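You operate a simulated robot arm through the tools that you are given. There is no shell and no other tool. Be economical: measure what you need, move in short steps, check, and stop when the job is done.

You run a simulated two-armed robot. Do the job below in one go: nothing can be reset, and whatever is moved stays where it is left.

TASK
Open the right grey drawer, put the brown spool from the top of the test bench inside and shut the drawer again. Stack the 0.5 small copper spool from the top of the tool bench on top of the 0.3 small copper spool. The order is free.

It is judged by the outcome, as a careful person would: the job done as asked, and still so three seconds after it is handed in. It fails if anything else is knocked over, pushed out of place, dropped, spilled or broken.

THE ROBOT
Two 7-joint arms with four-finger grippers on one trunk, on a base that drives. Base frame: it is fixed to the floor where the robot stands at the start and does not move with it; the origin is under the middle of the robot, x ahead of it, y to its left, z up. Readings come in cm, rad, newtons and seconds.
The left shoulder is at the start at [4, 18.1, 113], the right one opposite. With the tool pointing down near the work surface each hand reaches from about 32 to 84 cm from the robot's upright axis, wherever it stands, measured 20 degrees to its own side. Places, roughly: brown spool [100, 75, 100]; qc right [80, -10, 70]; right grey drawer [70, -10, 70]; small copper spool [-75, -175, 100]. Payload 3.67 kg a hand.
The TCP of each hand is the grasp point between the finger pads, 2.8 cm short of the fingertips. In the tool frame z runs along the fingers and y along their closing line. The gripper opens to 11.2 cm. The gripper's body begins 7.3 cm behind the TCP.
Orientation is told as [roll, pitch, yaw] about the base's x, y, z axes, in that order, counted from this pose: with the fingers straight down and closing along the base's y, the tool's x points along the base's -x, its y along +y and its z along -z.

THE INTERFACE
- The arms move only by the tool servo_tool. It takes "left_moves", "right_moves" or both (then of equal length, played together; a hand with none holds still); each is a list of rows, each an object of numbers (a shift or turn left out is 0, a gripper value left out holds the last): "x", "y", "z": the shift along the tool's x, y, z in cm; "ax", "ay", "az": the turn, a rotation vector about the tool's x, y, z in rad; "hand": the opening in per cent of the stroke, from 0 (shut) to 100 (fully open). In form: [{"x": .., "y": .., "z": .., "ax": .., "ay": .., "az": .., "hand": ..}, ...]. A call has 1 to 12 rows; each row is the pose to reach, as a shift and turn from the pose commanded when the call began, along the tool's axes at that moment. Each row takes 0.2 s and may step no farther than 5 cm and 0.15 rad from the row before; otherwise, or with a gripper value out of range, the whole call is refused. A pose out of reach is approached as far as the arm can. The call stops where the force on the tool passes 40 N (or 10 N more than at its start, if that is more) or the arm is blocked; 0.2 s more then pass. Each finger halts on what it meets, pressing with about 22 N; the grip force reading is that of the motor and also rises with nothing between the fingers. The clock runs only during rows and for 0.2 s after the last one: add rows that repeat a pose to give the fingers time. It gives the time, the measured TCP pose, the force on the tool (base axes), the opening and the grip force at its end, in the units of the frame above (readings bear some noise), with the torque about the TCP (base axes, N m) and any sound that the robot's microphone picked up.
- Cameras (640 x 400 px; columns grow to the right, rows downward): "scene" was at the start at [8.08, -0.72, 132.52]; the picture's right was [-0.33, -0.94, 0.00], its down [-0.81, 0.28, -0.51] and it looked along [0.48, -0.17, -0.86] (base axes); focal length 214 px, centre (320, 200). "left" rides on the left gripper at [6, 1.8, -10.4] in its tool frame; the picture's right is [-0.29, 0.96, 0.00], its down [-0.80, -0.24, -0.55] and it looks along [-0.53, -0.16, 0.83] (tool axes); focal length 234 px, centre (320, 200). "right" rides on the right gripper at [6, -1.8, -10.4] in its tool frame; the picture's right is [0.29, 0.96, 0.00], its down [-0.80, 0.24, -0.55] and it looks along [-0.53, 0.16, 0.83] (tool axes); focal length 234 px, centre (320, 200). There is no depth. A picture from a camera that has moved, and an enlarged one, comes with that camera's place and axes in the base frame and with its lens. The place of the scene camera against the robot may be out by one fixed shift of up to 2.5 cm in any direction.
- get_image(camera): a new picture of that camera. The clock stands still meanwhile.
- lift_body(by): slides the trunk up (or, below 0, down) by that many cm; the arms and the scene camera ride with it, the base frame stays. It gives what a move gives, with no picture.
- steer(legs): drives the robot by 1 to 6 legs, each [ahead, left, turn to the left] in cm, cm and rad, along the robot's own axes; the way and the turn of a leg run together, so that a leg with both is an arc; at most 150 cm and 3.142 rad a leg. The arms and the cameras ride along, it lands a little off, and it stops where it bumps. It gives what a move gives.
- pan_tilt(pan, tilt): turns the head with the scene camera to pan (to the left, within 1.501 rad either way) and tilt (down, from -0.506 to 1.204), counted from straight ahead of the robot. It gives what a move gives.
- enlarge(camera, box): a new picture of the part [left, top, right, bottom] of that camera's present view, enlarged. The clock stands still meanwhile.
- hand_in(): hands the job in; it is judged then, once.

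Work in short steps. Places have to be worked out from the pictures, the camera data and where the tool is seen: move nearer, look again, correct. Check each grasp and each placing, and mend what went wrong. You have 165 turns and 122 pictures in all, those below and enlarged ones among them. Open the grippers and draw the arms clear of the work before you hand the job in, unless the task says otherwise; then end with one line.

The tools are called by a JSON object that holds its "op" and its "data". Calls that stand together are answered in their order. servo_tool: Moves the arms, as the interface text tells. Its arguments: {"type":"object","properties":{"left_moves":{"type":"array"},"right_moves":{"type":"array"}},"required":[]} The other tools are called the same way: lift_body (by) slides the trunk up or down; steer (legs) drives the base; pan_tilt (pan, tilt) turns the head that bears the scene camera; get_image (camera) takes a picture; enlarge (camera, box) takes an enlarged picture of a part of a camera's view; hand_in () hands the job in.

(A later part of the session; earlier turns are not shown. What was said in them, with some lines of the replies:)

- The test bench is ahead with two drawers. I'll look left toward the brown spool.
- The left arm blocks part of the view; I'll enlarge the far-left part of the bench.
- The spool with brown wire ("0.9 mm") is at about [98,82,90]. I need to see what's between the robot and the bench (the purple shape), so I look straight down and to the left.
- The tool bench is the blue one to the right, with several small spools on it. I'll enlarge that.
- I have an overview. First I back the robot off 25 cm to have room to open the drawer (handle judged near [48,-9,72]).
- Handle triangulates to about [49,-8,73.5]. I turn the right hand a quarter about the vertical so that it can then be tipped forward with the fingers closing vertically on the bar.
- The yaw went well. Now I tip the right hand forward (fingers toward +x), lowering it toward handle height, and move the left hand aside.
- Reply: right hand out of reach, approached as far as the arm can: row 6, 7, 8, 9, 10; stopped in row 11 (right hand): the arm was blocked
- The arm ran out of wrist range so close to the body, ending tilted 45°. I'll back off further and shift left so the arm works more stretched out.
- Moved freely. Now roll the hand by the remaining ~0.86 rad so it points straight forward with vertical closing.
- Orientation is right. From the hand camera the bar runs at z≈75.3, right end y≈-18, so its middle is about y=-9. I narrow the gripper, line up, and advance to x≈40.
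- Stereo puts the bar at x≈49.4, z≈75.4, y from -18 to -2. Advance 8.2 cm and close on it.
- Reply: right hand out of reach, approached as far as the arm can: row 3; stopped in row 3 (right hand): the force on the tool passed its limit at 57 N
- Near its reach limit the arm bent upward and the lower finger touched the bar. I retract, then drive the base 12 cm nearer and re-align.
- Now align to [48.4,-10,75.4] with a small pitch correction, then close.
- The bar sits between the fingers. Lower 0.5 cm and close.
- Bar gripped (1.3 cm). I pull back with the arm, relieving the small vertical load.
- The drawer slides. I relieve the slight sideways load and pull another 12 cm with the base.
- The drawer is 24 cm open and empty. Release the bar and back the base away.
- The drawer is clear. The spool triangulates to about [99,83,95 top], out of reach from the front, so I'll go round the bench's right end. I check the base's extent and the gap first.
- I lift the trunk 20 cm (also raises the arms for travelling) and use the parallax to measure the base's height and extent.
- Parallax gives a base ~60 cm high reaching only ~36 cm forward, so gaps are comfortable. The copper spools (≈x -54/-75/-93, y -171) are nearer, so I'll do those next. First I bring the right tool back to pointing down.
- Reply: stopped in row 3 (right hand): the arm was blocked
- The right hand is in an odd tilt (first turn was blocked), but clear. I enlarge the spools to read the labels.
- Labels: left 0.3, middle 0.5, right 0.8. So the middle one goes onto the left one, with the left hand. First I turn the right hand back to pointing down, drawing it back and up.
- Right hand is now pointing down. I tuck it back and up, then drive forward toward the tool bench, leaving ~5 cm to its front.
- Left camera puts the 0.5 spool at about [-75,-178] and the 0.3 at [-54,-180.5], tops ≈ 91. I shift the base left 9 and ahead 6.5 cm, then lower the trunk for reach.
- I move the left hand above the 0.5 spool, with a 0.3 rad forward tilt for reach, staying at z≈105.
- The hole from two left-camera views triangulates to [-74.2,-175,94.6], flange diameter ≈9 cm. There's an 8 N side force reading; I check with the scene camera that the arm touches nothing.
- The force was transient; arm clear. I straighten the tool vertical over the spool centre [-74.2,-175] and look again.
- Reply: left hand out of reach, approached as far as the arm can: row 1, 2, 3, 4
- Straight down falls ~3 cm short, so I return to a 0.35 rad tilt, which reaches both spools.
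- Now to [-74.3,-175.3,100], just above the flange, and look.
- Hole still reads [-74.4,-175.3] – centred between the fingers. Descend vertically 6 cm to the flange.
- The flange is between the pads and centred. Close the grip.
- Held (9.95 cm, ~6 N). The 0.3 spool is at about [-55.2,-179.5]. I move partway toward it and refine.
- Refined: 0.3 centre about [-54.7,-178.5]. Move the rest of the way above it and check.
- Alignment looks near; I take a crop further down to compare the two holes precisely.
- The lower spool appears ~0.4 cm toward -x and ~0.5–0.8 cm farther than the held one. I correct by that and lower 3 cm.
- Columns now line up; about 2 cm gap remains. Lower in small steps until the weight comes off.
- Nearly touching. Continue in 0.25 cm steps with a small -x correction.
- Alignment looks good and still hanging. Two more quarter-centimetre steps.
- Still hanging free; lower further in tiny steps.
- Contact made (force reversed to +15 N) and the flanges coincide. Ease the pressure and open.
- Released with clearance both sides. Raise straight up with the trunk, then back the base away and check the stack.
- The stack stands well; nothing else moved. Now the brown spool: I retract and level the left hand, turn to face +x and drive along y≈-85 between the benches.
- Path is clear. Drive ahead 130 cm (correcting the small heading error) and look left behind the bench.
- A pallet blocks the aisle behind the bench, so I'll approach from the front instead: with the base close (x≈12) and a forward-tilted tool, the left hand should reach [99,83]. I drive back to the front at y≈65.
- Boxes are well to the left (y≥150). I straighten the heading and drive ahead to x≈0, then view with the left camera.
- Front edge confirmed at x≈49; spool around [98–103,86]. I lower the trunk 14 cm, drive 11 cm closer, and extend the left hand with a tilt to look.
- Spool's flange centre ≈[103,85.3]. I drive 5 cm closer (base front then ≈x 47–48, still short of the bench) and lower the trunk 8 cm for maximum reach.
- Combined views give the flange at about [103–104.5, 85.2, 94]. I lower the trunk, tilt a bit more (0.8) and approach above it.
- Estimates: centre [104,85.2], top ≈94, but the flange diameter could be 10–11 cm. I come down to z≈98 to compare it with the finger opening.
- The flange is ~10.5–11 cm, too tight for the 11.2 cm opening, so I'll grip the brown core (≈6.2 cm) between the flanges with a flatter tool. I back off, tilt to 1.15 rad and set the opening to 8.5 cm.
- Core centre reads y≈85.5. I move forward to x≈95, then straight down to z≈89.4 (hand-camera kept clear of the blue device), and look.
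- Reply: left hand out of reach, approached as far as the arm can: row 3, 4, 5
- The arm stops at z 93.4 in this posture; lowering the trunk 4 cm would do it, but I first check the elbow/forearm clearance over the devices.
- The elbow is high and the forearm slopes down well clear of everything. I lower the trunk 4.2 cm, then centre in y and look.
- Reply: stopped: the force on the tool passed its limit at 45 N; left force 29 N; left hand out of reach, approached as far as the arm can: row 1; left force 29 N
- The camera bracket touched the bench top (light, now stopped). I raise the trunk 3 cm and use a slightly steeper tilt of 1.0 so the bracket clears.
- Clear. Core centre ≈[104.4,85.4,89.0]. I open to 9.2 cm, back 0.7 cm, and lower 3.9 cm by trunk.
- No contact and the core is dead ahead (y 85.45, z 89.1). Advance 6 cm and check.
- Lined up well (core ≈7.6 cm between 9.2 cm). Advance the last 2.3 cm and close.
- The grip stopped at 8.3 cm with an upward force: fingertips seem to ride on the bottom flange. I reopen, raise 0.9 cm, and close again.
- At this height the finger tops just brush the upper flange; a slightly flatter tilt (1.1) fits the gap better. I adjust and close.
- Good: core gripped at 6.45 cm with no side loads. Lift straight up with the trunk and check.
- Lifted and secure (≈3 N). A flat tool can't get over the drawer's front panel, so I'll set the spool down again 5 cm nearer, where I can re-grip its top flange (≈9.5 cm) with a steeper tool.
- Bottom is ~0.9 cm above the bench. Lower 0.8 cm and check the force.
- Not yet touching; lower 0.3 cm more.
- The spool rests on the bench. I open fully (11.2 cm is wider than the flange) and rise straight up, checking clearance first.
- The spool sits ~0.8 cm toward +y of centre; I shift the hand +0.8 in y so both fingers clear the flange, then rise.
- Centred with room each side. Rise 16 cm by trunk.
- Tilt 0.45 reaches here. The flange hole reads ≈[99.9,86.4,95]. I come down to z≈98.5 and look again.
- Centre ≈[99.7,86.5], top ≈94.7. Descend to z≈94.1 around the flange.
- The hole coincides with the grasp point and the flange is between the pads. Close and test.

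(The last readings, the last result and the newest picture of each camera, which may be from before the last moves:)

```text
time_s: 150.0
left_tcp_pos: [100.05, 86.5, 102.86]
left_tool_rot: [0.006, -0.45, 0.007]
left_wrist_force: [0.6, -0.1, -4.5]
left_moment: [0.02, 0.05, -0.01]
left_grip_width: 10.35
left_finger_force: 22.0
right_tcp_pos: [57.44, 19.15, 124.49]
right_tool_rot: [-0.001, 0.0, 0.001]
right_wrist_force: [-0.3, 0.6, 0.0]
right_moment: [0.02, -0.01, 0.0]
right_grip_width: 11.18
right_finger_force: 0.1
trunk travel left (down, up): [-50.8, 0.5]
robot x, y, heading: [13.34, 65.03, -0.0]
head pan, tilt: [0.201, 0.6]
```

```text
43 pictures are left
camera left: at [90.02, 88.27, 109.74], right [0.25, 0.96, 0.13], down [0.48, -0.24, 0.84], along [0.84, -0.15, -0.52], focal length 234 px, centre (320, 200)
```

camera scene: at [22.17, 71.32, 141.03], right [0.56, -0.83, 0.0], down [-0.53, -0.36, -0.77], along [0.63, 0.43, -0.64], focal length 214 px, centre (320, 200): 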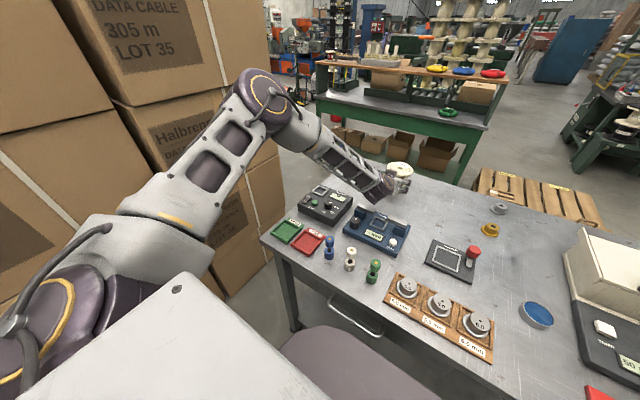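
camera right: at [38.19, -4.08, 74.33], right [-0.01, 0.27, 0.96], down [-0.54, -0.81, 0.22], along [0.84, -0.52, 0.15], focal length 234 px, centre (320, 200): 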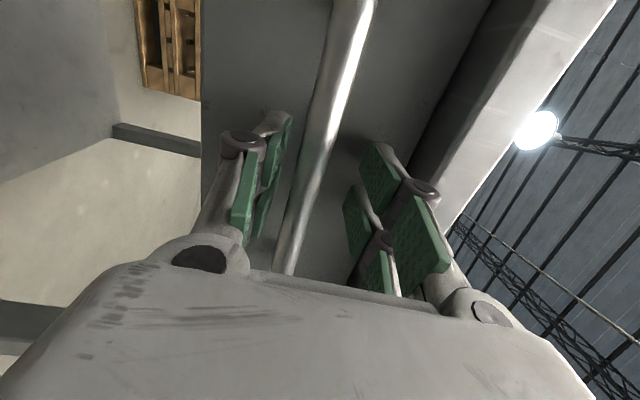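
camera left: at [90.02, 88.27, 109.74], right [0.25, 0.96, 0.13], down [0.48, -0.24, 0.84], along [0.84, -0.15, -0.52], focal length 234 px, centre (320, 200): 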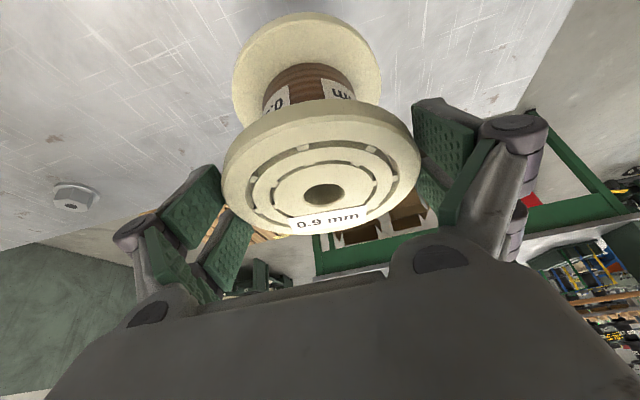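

Held by the flange (10.35 cm). Raise and draw in the arm gently, then drive back and across to in front of the drawer.

{"op": "servo_tool", "data": {"left_moves": [{"x": 1.1, "z": -3.3}, {"x": 2.3, "z": -6.6}, {"x": 3.5, "z": -10}, {"x": 4.65, "z": -13.3}, {"x": 4.65, "z": -13.3}]}}

{"op": "steer", "data": {"legs": [[-43, 0, 0], [0, -95, 0]]}}

{"op": "pan_tilt", "data": {"pan": 0.1, "tilt": 0.85}}

{"op": "get_image", "data": {"camera": "scene"}}

```text
time_s: 151.2
left_tcp_pos: [90.07, 86.53, 113.0]
left_tool_rot: [0.006, -0.451, 0.005]
left_wrist_force: [-1.2, 0.7, -3.7]
left_moment: [0.01, 0.04, 0.06]
left_grip_width: 10.34
left_finger_force: 22.1
right_tcp_pos: [57.37, 19.01, 124.35]
right_tool_rot: [-0.003, 0.002, 0.001]
right_wrist_force: [-0.3, 0.0, 0.0]
right_moment: [0.01, 0.03, 0.0]
right_grip_width: 11.21
right_finger_force: 0.0
trunk travel left (down, up): [-50.8, 0.5]
robot x, y, heading: [13.66, 65.16, -0.005]
head pan, tilt: [0.201, 0.6]
```

```text
time_s: 158.6
left_tcp_pos: [46.43, -6.84, 113.15]
left_tool_rot: [0.002, -0.452, 0.008]
left_wrist_force: [-0.1, 0.4, -3.6]
left_moment: [-0.03, 0.0, 0.02]
left_grip_width: 10.35
left_finger_force: 22.3
right_tcp_pos: [14.14, -74.32, 124.41]
right_tool_rot: [-0.002, -0.001, 0.005]
right_wrist_force: [0.4, 0.2, 0.2]
right_moment: [-0.01, 0.02, 0.01]
right_grip_width: 11.18
right_finger_force: 0.0
trunk travel left (down, up): [-50.8, 0.5]
robot x, y, heading: [-29.7, -28.55, 0.004]
head pan, tilt: [0.201, 0.6]
```

```text
time_s: 159.3
left_tcp_pos: [46.46, -6.95, 113.01]
left_tool_rot: [0.005, -0.45, 0.007]
left_wrist_force: [0.3, -0.4, -3.3]
left_moment: [-0.03, 0.03, 0.01]
left_grip_width: 10.36
left_finger_force: 22.3
right_tcp_pos: [14.25, -74.47, 124.3]
right_tool_rot: [-0.002, 0.001, 0.006]
right_wrist_force: [0.8, -0.2, 0.1]
right_moment: [0.02, 0.0, -0.02]
right_grip_width: 11.2
right_finger_force: 0.0
trunk travel left (down, up): [-50.8, 0.5]
robot x, y, heading: [-30.24, -28.62, -0.002]
head pan, tilt: [0.099, 0.85]
```

```text
42 pictures are left
camera scene: at [-20.51, -26.32, 159.64], right [0.1, -0.99, 0.0], down [-0.75, -0.07, -0.66], along [0.66, 0.07, -0.75], focal length 214 px, centre (320, 200)
```

scene: 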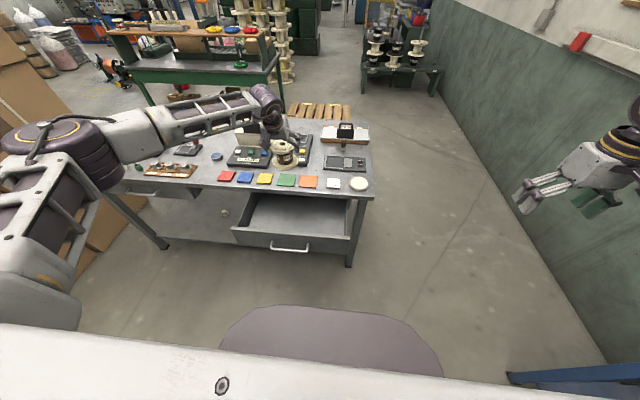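

The spool is over the drawer. I enlarge to measure the drawer's panel and interior.

{"op": "enlarge", "data": {"camera": "scene", "box": [220, 180, 380, 280]}}

{"op": "get_image", "data": {"camera": "left"}}

```text
4.00 times, centred on (300, 230) of scene
camera zoom: at [-20.51, -26.32, 159.64], right [0.1, -0.99, 0.0], down [-0.75, -0.07, -0.66], along [0.66, 0.07, -0.75], focal length 858 px, centre (400, 80)
```

zoom: 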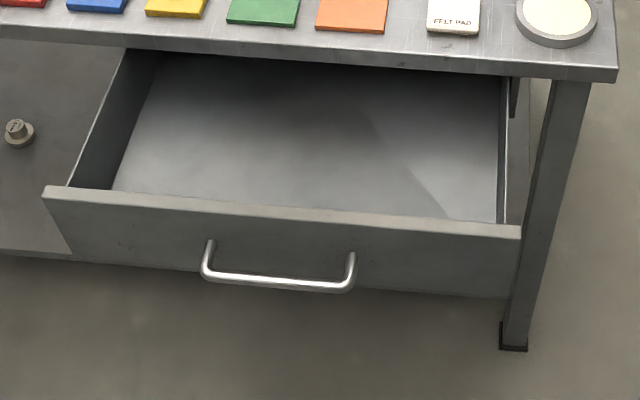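

```text
40 pictures are left
camera left: at [36.5, -5.15, 119.81], right [0.25, 0.96, 0.13], down [0.48, -0.24, 0.84], along [0.84, -0.15, -0.52], focal length 234 px, centre (320, 200)
```

left: 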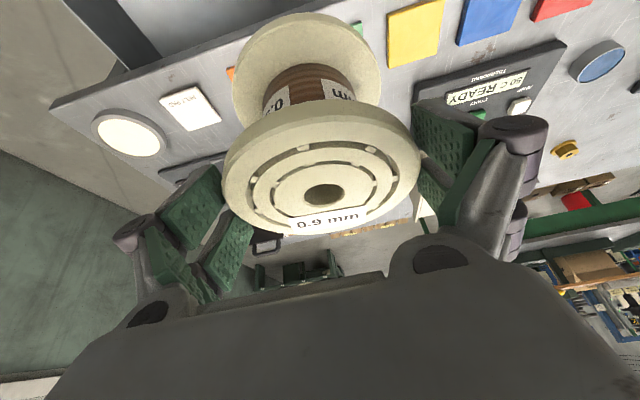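

Panel inner face ≈x 30.5, top ≈82; bench lip at x≈49. I position the spool at x≈42.6 and steepen the tool to ~0.28 rad so the hand's bracket clears the front panel.

{"op": "servo_tool", "data": {"left_moves": [{"x": 1.2, "z": -0.6, "ay": 0.05}, {"x": 2.4, "z": -1.2, "ay": 0.11}, {"x": 3.5, "z": -1.7, "ay": 0.17}, {"x": 3.5, "z": -1.7, "ay": 0.17}]}}

{"op": "lift_body", "data": {"by": -18}}

{"op": "get_image", "data": {"camera": "left"}}

{"op": "enlarge", "data": {"camera": "scene", "box": [200, 140, 400, 265]}}

```text
time_s: 160.3
left_tcp_pos: [42.56, -6.87, 113.05]
left_tool_rot: [0.004, -0.28, 0.01]
left_wrist_force: [-0.7, -1.4, -3.2]
left_moment: [-0.01, -0.03, -0.01]
left_grip_width: 10.36
left_finger_force: 21.6
right_tcp_pos: [14.13, -74.47, 124.44]
right_tool_rot: [-0.001, 0.0, 0.004]
right_wrist_force: [-0.4, 0.5, -0.1]
right_moment: [0.02, -0.01, -0.04]
right_grip_width: 11.21
right_finger_force: 0.0
trunk travel left (down, up): [-50.8, 0.5]
robot x, y, heading: [-30.0, -28.6, -0.002]
head pan, tilt: [0.099, 0.85]
```

```text
time_s: 162.3
left_tcp_pos: [42.48, -6.91, 95.06]
left_tool_rot: [0.005, -0.281, 0.011]
left_wrist_force: [0.1, -0.3, -3.2]
left_moment: [-0.01, -0.04, 0.0]
left_grip_width: 10.34
left_finger_force: 22.6
right_tcp_pos: [14.15, -74.48, 106.41]
right_tool_rot: [-0.004, -0.001, 0.005]
right_wrist_force: [-0.4, 0.1, 0.0]
right_moment: [-0.01, 0.0, 0.01]
right_grip_width: 11.22
right_finger_force: 0.0
trunk travel left (down, up): [-32.8, 18.5]
robot x, y, heading: [-29.66, -28.77, 0.001]
head pan, tilt: [0.099, 0.85]
```

```text
39 pictures are left
camera left: at [33.88, -5.15, 103.46], right [0.27, 0.96, 0.08], down [0.62, -0.24, 0.75], along [0.74, -0.15, -0.65], focal length 234 px, centre (320, 200)
```

left: 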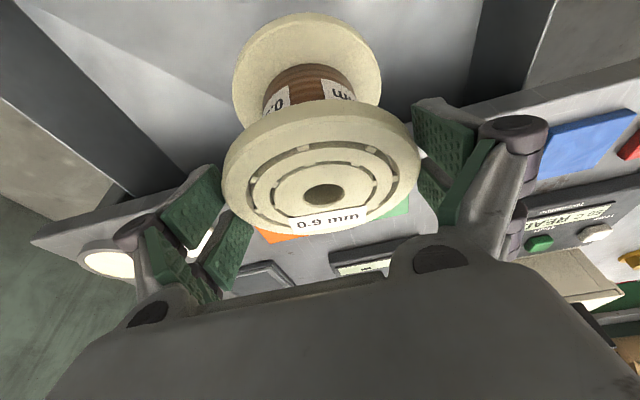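

```text
3.20 times, centred on (300, 202) of scene
camera zoom: at [-20.55, -26.26, 141.61], right [0.1, -0.99, 0.0], down [-0.75, -0.07, -0.66], along [0.66, 0.07, -0.75], focal length 686 px, centre (384, 192)
```

zoom: 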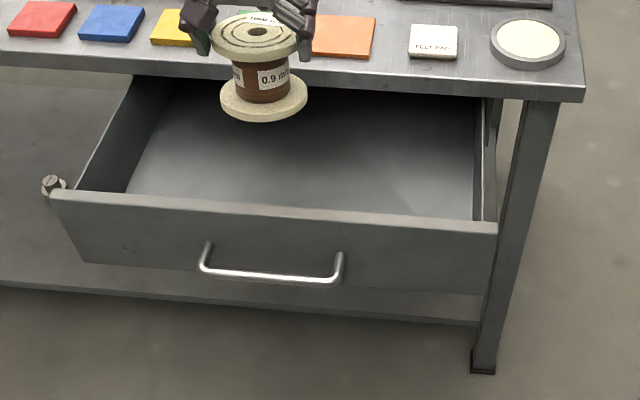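

Alignment is good: the spool will pass between lip and panel. Lower 13 cm and check.

{"op": "lift_body", "data": {"by": -13}}

{"op": "enlarge", "data": {"camera": "scene", "box": [200, 140, 400, 265]}}

```text
time_s: 163.9
left_tcp_pos: [42.59, -6.84, 82.27]
left_tool_rot: [0.004, -0.279, 0.01]
left_wrist_force: [0.0, 0.2, -4.5]
left_moment: [0.01, 0.0, -0.02]
left_grip_width: 10.37
left_finger_force: 22.1
right_tcp_pos: [14.16, -74.5, 93.55]
right_tool_rot: [-0.002, -0.001, 0.006]
right_wrist_force: [0.2, -0.5, 0.4]
right_moment: [0.02, -0.03, 0.01]
right_grip_width: 11.19
right_finger_force: 0.0
trunk travel left (down, up): [-19.8, 31.5]
robot x, y, heading: [-30.17, -28.34, 0.001]
head pan, tilt: [0.099, 0.85]
```

```text
3.20 times, centred on (300, 202) of scene
camera zoom: at [-20.56, -26.26, 128.73], right [0.1, -0.99, 0.0], down [-0.75, -0.07, -0.66], along [0.66, 0.07, -0.75], focal length 686 px, centre (384, 192)
```

zoom: 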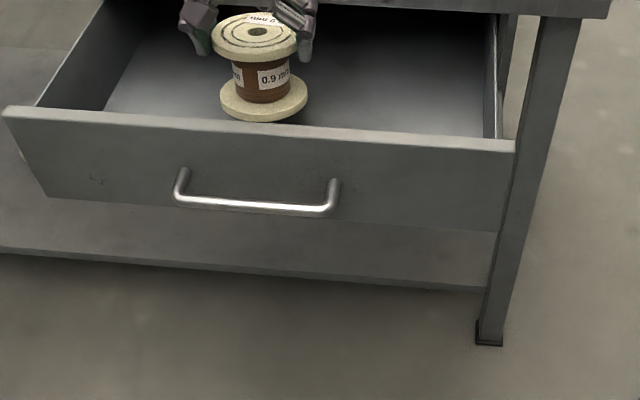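

Going down cleanly inside the drawer. Lower 3 cm, then in small steps.

{"op": "lift_body", "data": {"by": -3}}

{"op": "lift_body", "data": {"by": -0.7}}

```text
time_s: 164.7
left_tcp_pos: [42.46, -6.9, 79.31]
left_tool_rot: [0.003, -0.284, 0.013]
left_wrist_force: [0.5, 0.4, 6.4]
left_moment: [0.06, -0.47, -0.02]
left_grip_width: 10.35
left_finger_force: 22.3
right_tcp_pos: [13.97, -74.37, 90.49]
right_tool_rot: [-0.001, 0.0, 0.005]
right_wrist_force: [0.4, -0.2, 0.1]
right_moment: [-0.07, -0.02, 0.0]
right_grip_width: 11.2
right_finger_force: 0.1
trunk travel left (down, up): [-16.8, 34.5]
robot x, y, heading: [-30.17, -28.62, 0.002]
head pan, tilt: [0.099, 0.85]
```

```text
time_s: 165.2
left_tcp_pos: [42.42, -6.85, 78.74]
left_tool_rot: [0.004, -0.286, 0.01]
left_wrist_force: [1.3, 0.4, 12.5]
left_moment: [0.02, -0.45, 0.05]
left_grip_width: 10.35
left_finger_force: 22.2
right_tcp_pos: [13.98, -74.43, 89.88]
right_tool_rot: [-0.003, -0.001, 0.006]
right_wrist_force: [-0.4, 0.2, 0.2]
right_moment: [-0.02, 0.01, 0.01]
right_grip_width: 11.18
right_finger_force: 0.1
trunk travel left (down, up): [-16.1, 35.2]
robot x, y, heading: [-30.01, -28.94, -0.001]
head pan, tilt: [0.099, 0.85]
```

Touching the floor (tilted edge first, levelling). Look before releasing.

{"op": "get_image", "data": {"camera": "left"}}

{"op": "enlarge", "data": {"camera": "scene", "box": [220, 130, 348, 210]}}

```text
36 pictures are left
camera left: at [33.8, -5.2, 87.04], right [0.27, 0.96, 0.08], down [0.61, -0.24, 0.75], along [0.74, -0.15, -0.65], focal length 234 px, centre (320, 200)
```

left: 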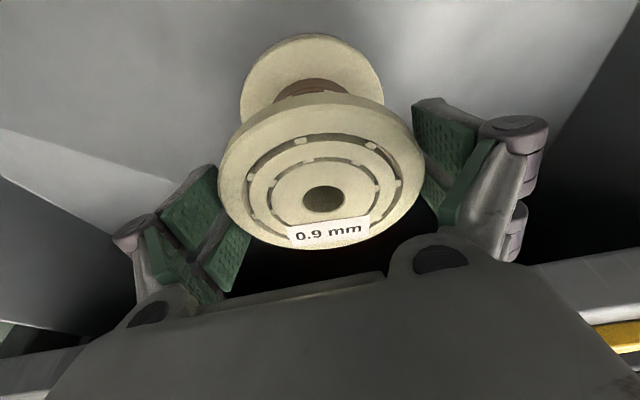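

```text
5.00 times, centred on (284, 170) of scene
camera zoom: at [-20.72, -26.32, 125.02], right [0.1, -0.99, 0.0], down [-0.75, -0.07, -0.66], along [0.66, 0.07, -0.75], focal length 1072 px, centre (500, 350)
```

zoom: 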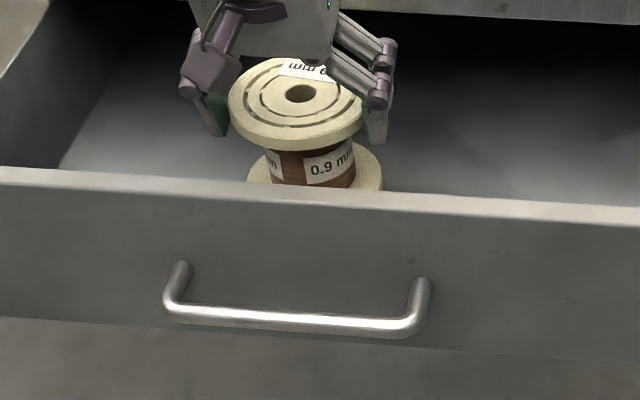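

It has levelled on the drawer floor. Open the hand fully and check.

{"op": "servo_tool", "data": {"left_moves": [{"hand": 96}, {"hand": 100}, {"hand": 100}]}}

{"op": "get_image", "data": {"camera": "left"}}

```text
time_s: 166.0
left_tcp_pos: [42.52, -6.84, 78.44]
left_tool_rot: [0.003, -0.279, 0.011]
left_wrist_force: [0.1, 0.4, -1.0]
left_moment: [-0.02, -0.02, 0.01]
left_grip_width: 11.18
left_finger_force: 0.0
right_tcp_pos: [14.09, -74.43, 89.75]
right_tool_rot: [-0.003, 0.002, 0.005]
right_wrist_force: [0.2, -0.1, 0.3]
right_moment: [-0.01, 0.01, 0.0]
right_grip_width: 11.18
right_finger_force: 0.0
trunk travel left (down, up): [-16.1, 35.2]
robot x, y, heading: [-30.47, -28.52, -0.003]
head pan, tilt: [0.099, 0.85]
```

```text
34 pictures are left
camera left: at [33.84, -5.16, 86.84], right [0.27, 0.96, 0.08], down [0.62, -0.24, 0.75], along [0.74, -0.15, -0.65], focal length 234 px, centre (320, 200)
```

left: 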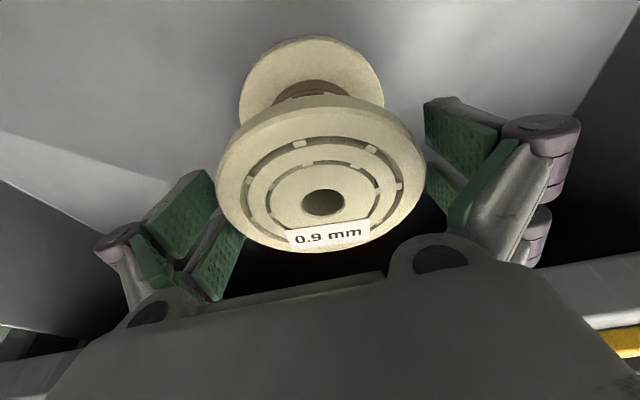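

Released and standing upright. Raise the trunk straight up, then check the spool stayed.

{"op": "lift_body", "data": {"by": 24}}

{"op": "enlarge", "data": {"camera": "scene", "box": [200, 160, 400, 285]}}

```text
time_s: 168.5
left_tcp_pos: [42.48, -6.91, 102.39]
left_tool_rot: [0.006, -0.28, 0.011]
left_wrist_force: [-0.3, -0.1, -0.2]
left_moment: [-0.02, -0.01, 0.02]
left_grip_width: 11.2
left_finger_force: 0.1
right_tcp_pos: [14.09, -74.45, 113.61]
right_tool_rot: [-0.001, -0.001, 0.006]
right_wrist_force: [0.4, 0.0, 0.3]
right_moment: [-0.02, 0.0, -0.04]
right_grip_width: 11.18
right_finger_force: 0.1
trunk travel left (down, up): [-40.1, 11.2]
robot x, y, heading: [-29.83, -28.27, -0.0]
head pan, tilt: [0.099, 0.85]
```

```text
3.20 times, centred on (300, 222) of scene
camera zoom: at [-20.57, -26.28, 148.93], right [0.1, -0.99, 0.0], down [-0.75, -0.07, -0.66], along [0.66, 0.07, -0.75], focal length 686 px, centre (384, 128)
```

zoom: 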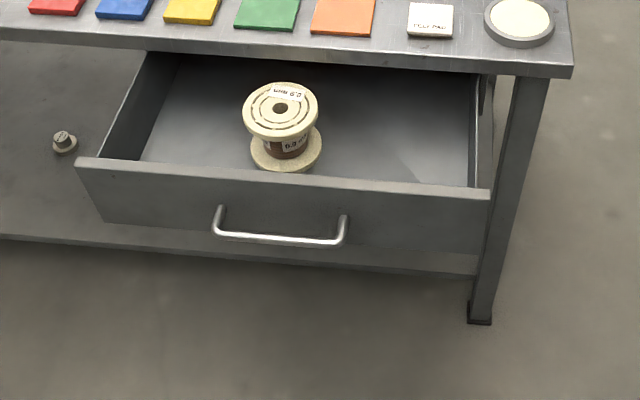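

The spool stands upright in the drawer. Now to shut it: I'll push the handle bar with the left hand's closed, forward-tilted fingers. First draw the hand back in front of the drawer.

{"op": "servo_tool", "data": {"left_moves": [{"x": 3.9, "y": -0.5, "z": -1.1, "ay": -0.04, "hand": 60}, {"x": 7.7, "y": -1, "z": -2.2, "ay": -0.08, "hand": 30}, {"x": 11.5, "y": -1.5, "z": -3.3, "ay": -0.12, "hand": 0}, {"x": 15.4, "y": -2, "z": -4.4, "ay": -0.16, "hand": 0}, {"x": 19.2, "y": -2.5, "z": -5.5, "ay": -0.2, "hand": 0}, {"x": 23.1, "y": -3.1, "z": -6.6, "ay": -0.22, "hand": 0}]}}

{"op": "lift_body", "data": {"by": -25.5}}

{"op": "enlarge", "data": {"camera": "scene", "box": [180, 140, 420, 290]}}

{"op": "get_image", "data": {"camera": "left"}}

```text
time_s: 169.9
left_tcp_pos: [18.3, -10.21, 102.42]
left_tool_rot: [0.005, -0.503, 0.011]
left_wrist_force: [-0.2, 0.0, 0.4]
left_moment: [-0.01, -0.07, -0.01]
left_grip_width: 0.0
left_finger_force: 22.1
right_tcp_pos: [13.94, -74.35, 113.77]
right_tool_rot: [-0.003, 0.0, 0.005]
right_wrist_force: [1.4, -0.9, -0.6]
right_moment: [-0.05, 0.0, 0.04]
right_grip_width: 11.19
right_finger_force: 0.0
trunk travel left (down, up): [-40.1, 11.2]
robot x, y, heading: [-29.98, -28.7, 0.002]
head pan, tilt: [0.099, 0.85]
```

```text
time_s: 172.5
left_tcp_pos: [18.42, -10.22, 76.83]
left_tool_rot: [0.004, -0.5, 0.009]
left_wrist_force: [0.1, 0.1, -0.2]
left_moment: [-0.02, -0.03, -0.01]
left_grip_width: 0.01
left_finger_force: 21.7
right_tcp_pos: [14.17, -74.44, 88.21]
right_tool_rot: [-0.001, 0.001, 0.005]
right_wrist_force: [-1.1, 0.8, 0.2]
right_moment: [0.01, -0.02, 0.03]
right_grip_width: 11.19
right_finger_force: 0.1
trunk travel left (down, up): [-14.6, 36.7]
robot x, y, heading: [-30.24, -28.62, 0.001]
head pan, tilt: [0.099, 0.85]
```

```text
2.67 times, centred on (300, 215) of scene
camera zoom: at [-20.6, -26.28, 123.49], right [0.1, -0.99, 0.0], down [-0.75, -0.07, -0.66], along [0.66, 0.07, -0.75], focal length 572 px, centre (373, 160)
```

zoom: 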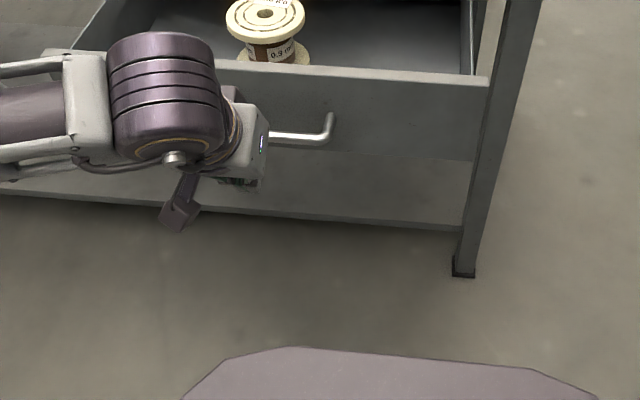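

```text
31 pictures are left
camera left: at [8.09, -8.49, 83.05], right [0.24, 0.96, 0.14], down [0.44, -0.24, 0.87], along [0.87, -0.15, -0.48], focal length 234 px, centre (320, 200)
```

left: 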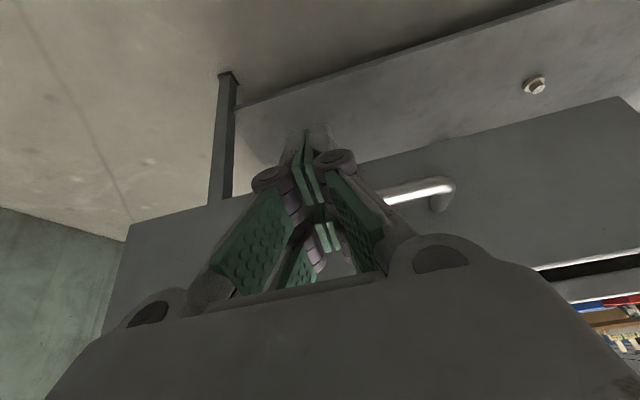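

The closed fingers are just in front of the bar at its middle. Push forward slowly, 14 cm in this call.

{"op": "servo_tool", "data": {"left_moves": [{"x": -1.76, "z": 0.96}, {"x": -2.9, "z": 1.58}, {"x": -3.78, "z": 2.06}, {"x": -4.65, "z": 2.54}, {"x": -5.6, "z": 3.05}, {"x": -6.6, "z": 3.6}, {"x": -7.55, "z": 4.12}, {"x": -8.5, "z": 4.64}, {"x": -9.48, "z": 5.17}, {"x": -10.45, "z": 5.7}, {"x": -11.4, "z": 6.2}, {"x": -12.3, "z": 6.7}]}}

{"op": "enlarge", "data": {"camera": "scene", "box": [180, 100, 420, 250]}}

```text
time_s: 175.1
left_tcp_pos: [32.3, -10.1, 76.77]
left_tool_rot: [0.003, -0.502, 0.01]
left_wrist_force: [0.0, 0.9, 10.5]
left_moment: [0.03, -0.38, 0.07]
left_grip_width: 0.62
left_finger_force: 35.3
right_tcp_pos: [14.06, -74.53, 88.27]
right_tool_rot: [-0.001, -0.001, 0.006]
right_wrist_force: [0.0, 0.1, 0.4]
right_moment: [-0.02, -0.02, -0.01]
right_grip_width: 11.2
right_finger_force: 0.0
trunk travel left (down, up): [-14.6, 36.7]
robot x, y, heading: [-30.01, -28.62, -0.003]
head pan, tilt: [0.099, 0.85]
```

```text
2.67 times, centred on (300, 175) of scene
camera zoom: at [-20.68, -26.29, 123.5], right [0.1, -0.99, 0.0], down [-0.75, -0.07, -0.66], along [0.66, 0.07, -0.75], focal length 572 px, centre (373, 267)
```

zoom: 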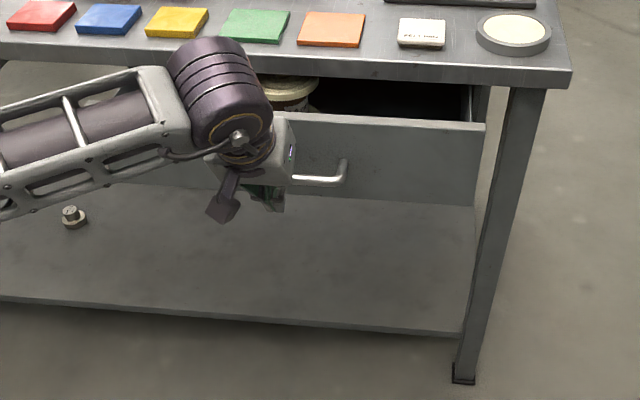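

The drawer slides in smoothly with the spool upright. Continue another 13.5 cm.

{"op": "servo_tool", "data": {"left_moves": [{"x": -1.0, "z": 0.54}, {"x": -2.0, "z": 1.08}, {"x": -3.0, "z": 1.62}, {"x": -4.0, "z": 2.16}, {"x": -5.0, "z": 2.7}, {"x": -6.0, "z": 3.25}, {"x": -7.0, "z": 3.8}, {"x": -8.0, "z": 4.34}, {"x": -9.0, "z": 4.88}, {"x": -10.0, "z": 5.43}, {"x": -11.0, "z": 5.97}, {"x": -11.9, "z": 6.45}]}}

{"op": "enlarge", "data": {"camera": "scene", "box": [180, 100, 420, 250]}}

```text
time_s: 177.7
left_tcp_pos: [45.52, -10.09, 77.4]
left_tool_rot: [0.004, -0.507, 0.008]
left_wrist_force: [-29.5, -0.6, 19.2]
left_moment: [0.01, 0.11, 0.0]
left_grip_width: 0.62
left_finger_force: 36.3
right_tcp_pos: [13.72, -74.46, 88.46]
right_tool_rot: [-0.001, -0.006, 0.006]
right_wrist_force: [0.5, -0.3, -0.3]
right_moment: [-0.02, -0.01, 0.02]
right_grip_width: 11.2
right_finger_force: 0.1
trunk travel left (down, up): [-14.6, 36.7]
robot x, y, heading: [-30.45, -28.51, 0.002]
head pan, tilt: [0.099, 0.85]
```

```text
2.67 times, centred on (300, 175) of scene
camera zoom: at [-21.2, -26.34, 123.56], right [0.1, -0.99, 0.0], down [-0.74, -0.07, -0.66], along [0.66, 0.07, -0.75], focal length 572 px, centre (373, 267)
```

zoom: 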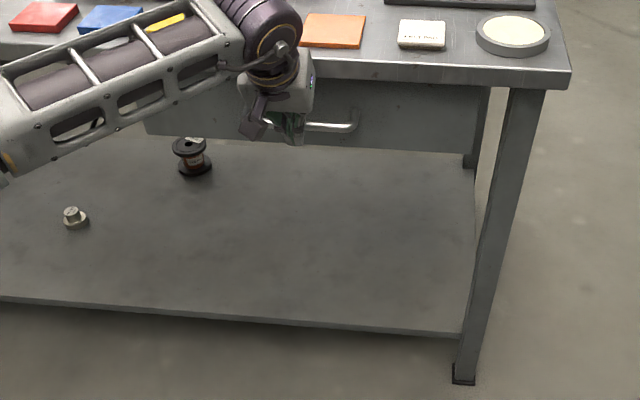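

A firm stop (≈30 N): it should be shut. I retract the hand and inspect for any remaining gap.

{"op": "servo_tool", "data": {"left_moves": [{"x": 2, "z": -1}, {"x": 5, "z": -2.7}, {"x": 9, "z": -5}, {"x": 13, "z": -7}, {"x": 17, "z": -9.3}, {"x": 21, "z": -11.5}]}}

{"op": "get_image", "data": {"camera": "scene"}}

{"op": "enlarge", "data": {"camera": "scene", "box": [210, 110, 370, 210]}}

```text
time_s: 179.1
left_tcp_pos: [21.92, -10.02, 76.98]
left_tool_rot: [0.003, -0.503, 0.01]
left_wrist_force: [-0.8, 0.2, -0.1]
left_moment: [0.02, 0.03, -0.01]
left_grip_width: 0.02
left_finger_force: 35.5
right_tcp_pos: [13.98, -74.48, 88.31]
right_tool_rot: [-0.003, 0.0, 0.004]
right_wrist_force: [-0.2, -0.5, -0.8]
right_moment: [-0.01, 0.0, -0.02]
right_grip_width: 11.21
right_finger_force: 0.1
trunk travel left (down, up): [-14.6, 36.7]
robot x, y, heading: [-30.22, -28.51, -0.0]
head pan, tilt: [0.099, 0.85]
```

```text
28 pictures are left
camera scene: at [-20.68, -26.27, 123.5], right [0.1, -0.99, 0.0], down [-0.75, -0.07, -0.66], along [0.66, 0.07, -0.75], focal length 214 px, centre (320, 200)
```

scene: 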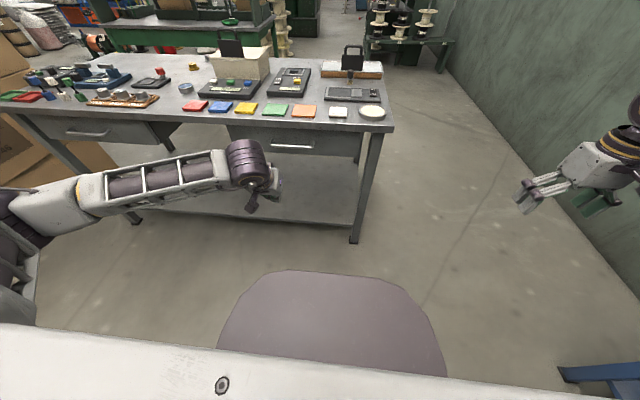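

```text
4.00 times, centred on (290, 160) of scene
camera zoom: at [-20.68, -26.27, 123.5], right [0.1, -0.99, 0.0], down [-0.75, -0.07, -0.66], along [0.66, 0.07, -0.75], focal length 858 px, centre (440, 360)
```

zoom: 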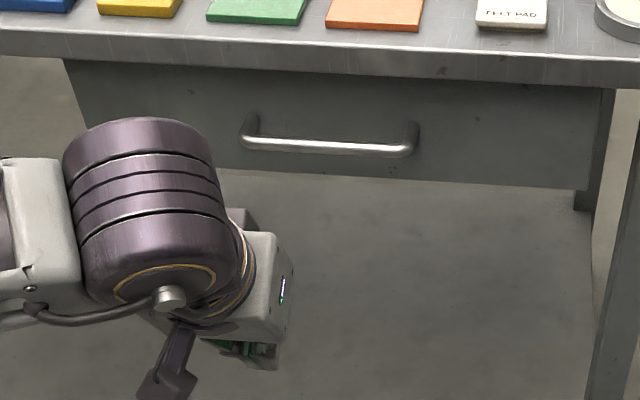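

It looks shut (bar back at ≈49.5). I compare against the never-opened left drawer's bar for certainty.

{"op": "enlarge", "data": {"camera": "scene", "box": [20, 90, 180, 190]}}

{"op": "get_image", "data": {"camera": "left"}}

```text
4.00 times, centred on (100, 140) of scene
camera zoom: at [-20.68, -26.27, 123.5], right [0.1, -0.99, 0.0], down [-0.75, -0.07, -0.66], along [0.66, 0.07, -0.75], focal length 858 px, centre (1200, 440)
```

zoom: 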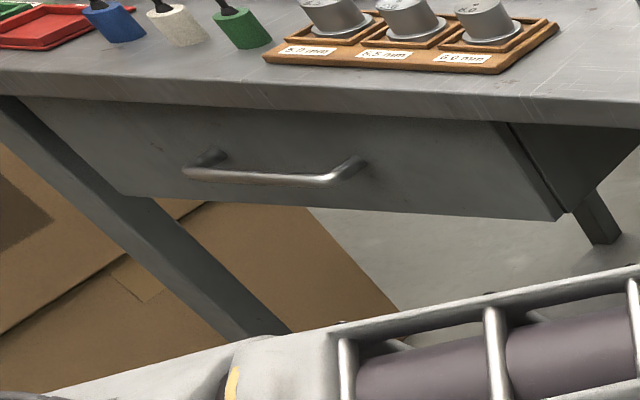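

```text
25 pictures are left
camera left: at [11.73, -8.34, 83.19], right [0.24, 0.96, 0.14], down [0.43, -0.24, 0.87], along [0.87, -0.15, -0.47], focal length 234 px, centre (320, 200)
```

left: 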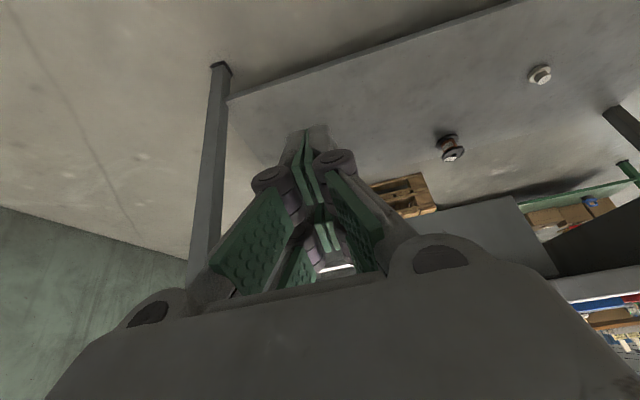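

Both bars read the same offset as before opening, and the push met a hard stop, so the drawer is shut. I raise the trunk, open the hand, back off, and take a last look at the stack.

{"op": "lift_body", "data": {"by": 25}}

{"op": "servo_tool", "data": {"left_moves": [{"hand": 50}, {"hand": 100}, {"hand": 100}, {"hand": 100}, {"hand": 100}]}}

{"op": "steer", "data": {"legs": [[-30, 0, 0]]}}

{"op": "get_image", "data": {"camera": "scene"}}

{"op": "pan_tilt", "data": {"pan": -1.4, "tilt": 0.5}}

{"op": "get_image", "data": {"camera": "scene"}}

```text
time_s: 181.7
left_tcp_pos: [22.12, -10.08, 101.81]
left_tool_rot: [0.006, -0.499, 0.008]
left_wrist_force: [-0.5, 0.7, -0.3]
left_moment: [0.02, 0.02, -0.01]
left_grip_width: 0.0
left_finger_force: 35.5
right_tcp_pos: [14.01, -74.39, 113.23]
right_tool_rot: [-0.002, 0.0, 0.006]
right_wrist_force: [0.0, 0.5, -0.4]
right_moment: [-0.03, -0.03, -0.01]
right_grip_width: 11.19
right_finger_force: 0.0
trunk travel left (down, up): [-39.6, 11.7]
robot x, y, heading: [-29.98, -28.79, -0.0]
head pan, tilt: [0.099, 0.85]
```

```text
time_s: 182.9
left_tcp_pos: [22.18, -10.04, 101.85]
left_tool_rot: [0.005, -0.501, 0.008]
left_wrist_force: [0.3, 0.4, 0.4]
left_moment: [0.0, -0.03, 0.01]
left_grip_width: 11.19
left_finger_force: 0.0
right_tcp_pos: [14.14, -74.44, 113.07]
right_tool_rot: [-0.002, 0.0, 0.005]
right_wrist_force: [-0.1, 0.1, -0.6]
right_moment: [-0.01, -0.01, -0.01]
right_grip_width: 11.19
right_finger_force: 0.0
trunk travel left (down, up): [-39.6, 11.7]
robot x, y, heading: [-30.3, -28.73, -0.004]
head pan, tilt: [0.099, 0.85]
```

```text
time_s: 185.0
left_tcp_pos: [-7.48, -10.04, 101.79]
left_tool_rot: [0.006, -0.501, 0.011]
left_wrist_force: [0.4, -0.7, -0.1]
left_moment: [0.01, 0.01, 0.03]
left_grip_width: 11.18
left_finger_force: 0.0
right_tcp_pos: [-15.26, -74.39, 113.18]
right_tool_rot: [-0.002, -0.001, 0.005]
right_wrist_force: [0.1, -0.6, -0.6]
right_moment: [0.0, -0.01, -0.02]
right_grip_width: 11.21
right_finger_force: 0.1
trunk travel left (down, up): [-39.6, 11.7]
robot x, y, heading: [-59.57, -28.67, 0.001]
head pan, tilt: [0.099, 0.85]
```

```text
24 pictures are left
camera scene: at [-50.02, -26.3, 148.42], right [0.1, -0.99, 0.0], down [-0.75, -0.08, -0.66], along [0.66, 0.07, -0.75], focal length 214 px, centre (320, 200)
```

scene: 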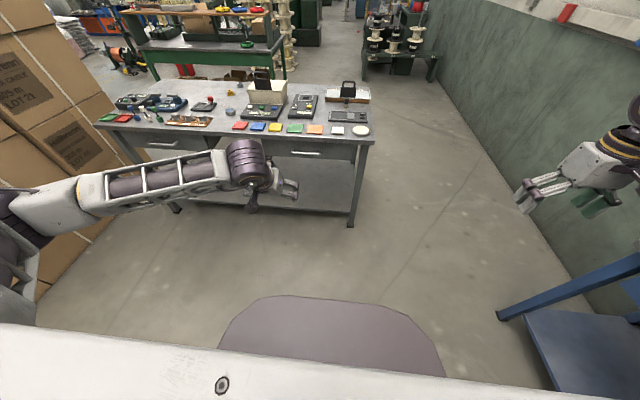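

```text
time_s: 186.6
left_tcp_pos: [-7.37, -9.96, 101.86]
left_tool_rot: [0.006, -0.502, 0.01]
left_wrist_force: [0.8, 0.6, -0.3]
left_moment: [-0.02, 0.02, 0.03]
left_grip_width: 11.17
left_finger_force: 0.1
right_tcp_pos: [-15.25, -74.42, 113.2]
right_tool_rot: [-0.002, 0.0, 0.004]
right_wrist_force: [-0.1, 0.1, -0.6]
right_moment: [-0.03, -0.01, 0.01]
right_grip_width: 11.21
right_finger_force: 0.0
trunk travel left (down, up): [-39.6, 11.7]
robot x, y, heading: [-59.54, -28.8, -0.001]
head pan, tilt: [-1.4, 0.499]
```

```text
23 pictures are left
camera scene: at [-56.27, -36.05, 151.42], right [-0.98, -0.17, 0.0], down [-0.08, 0.47, -0.88], along [0.15, -0.86, -0.48], focal length 214 px, centre (320, 200)
```

scene: 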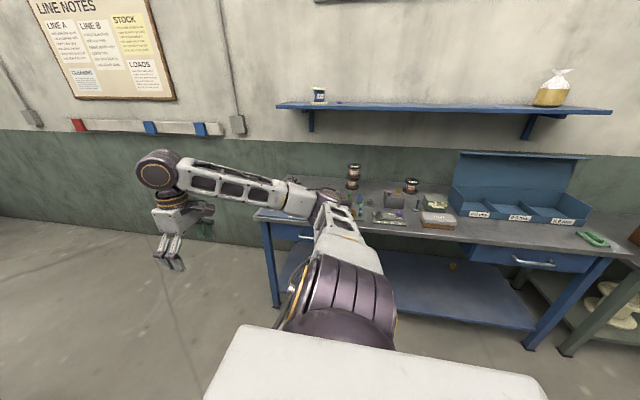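

The drawer is shut, the stack still stands, everything else is in place, and both grippers are open and clear. I hand in.

{"op": "hand_in", "data": {}}

```text
The job is handed in.
```

The job is handed in: the brown spool is in the right grey drawer, which is shut, and the 0.5 copper spool stands on the 0.3 spool. While lining up on the brown spool, the left hand's camera bracket touched the test bench lightly, and nothing appeared moved in the later pictures.
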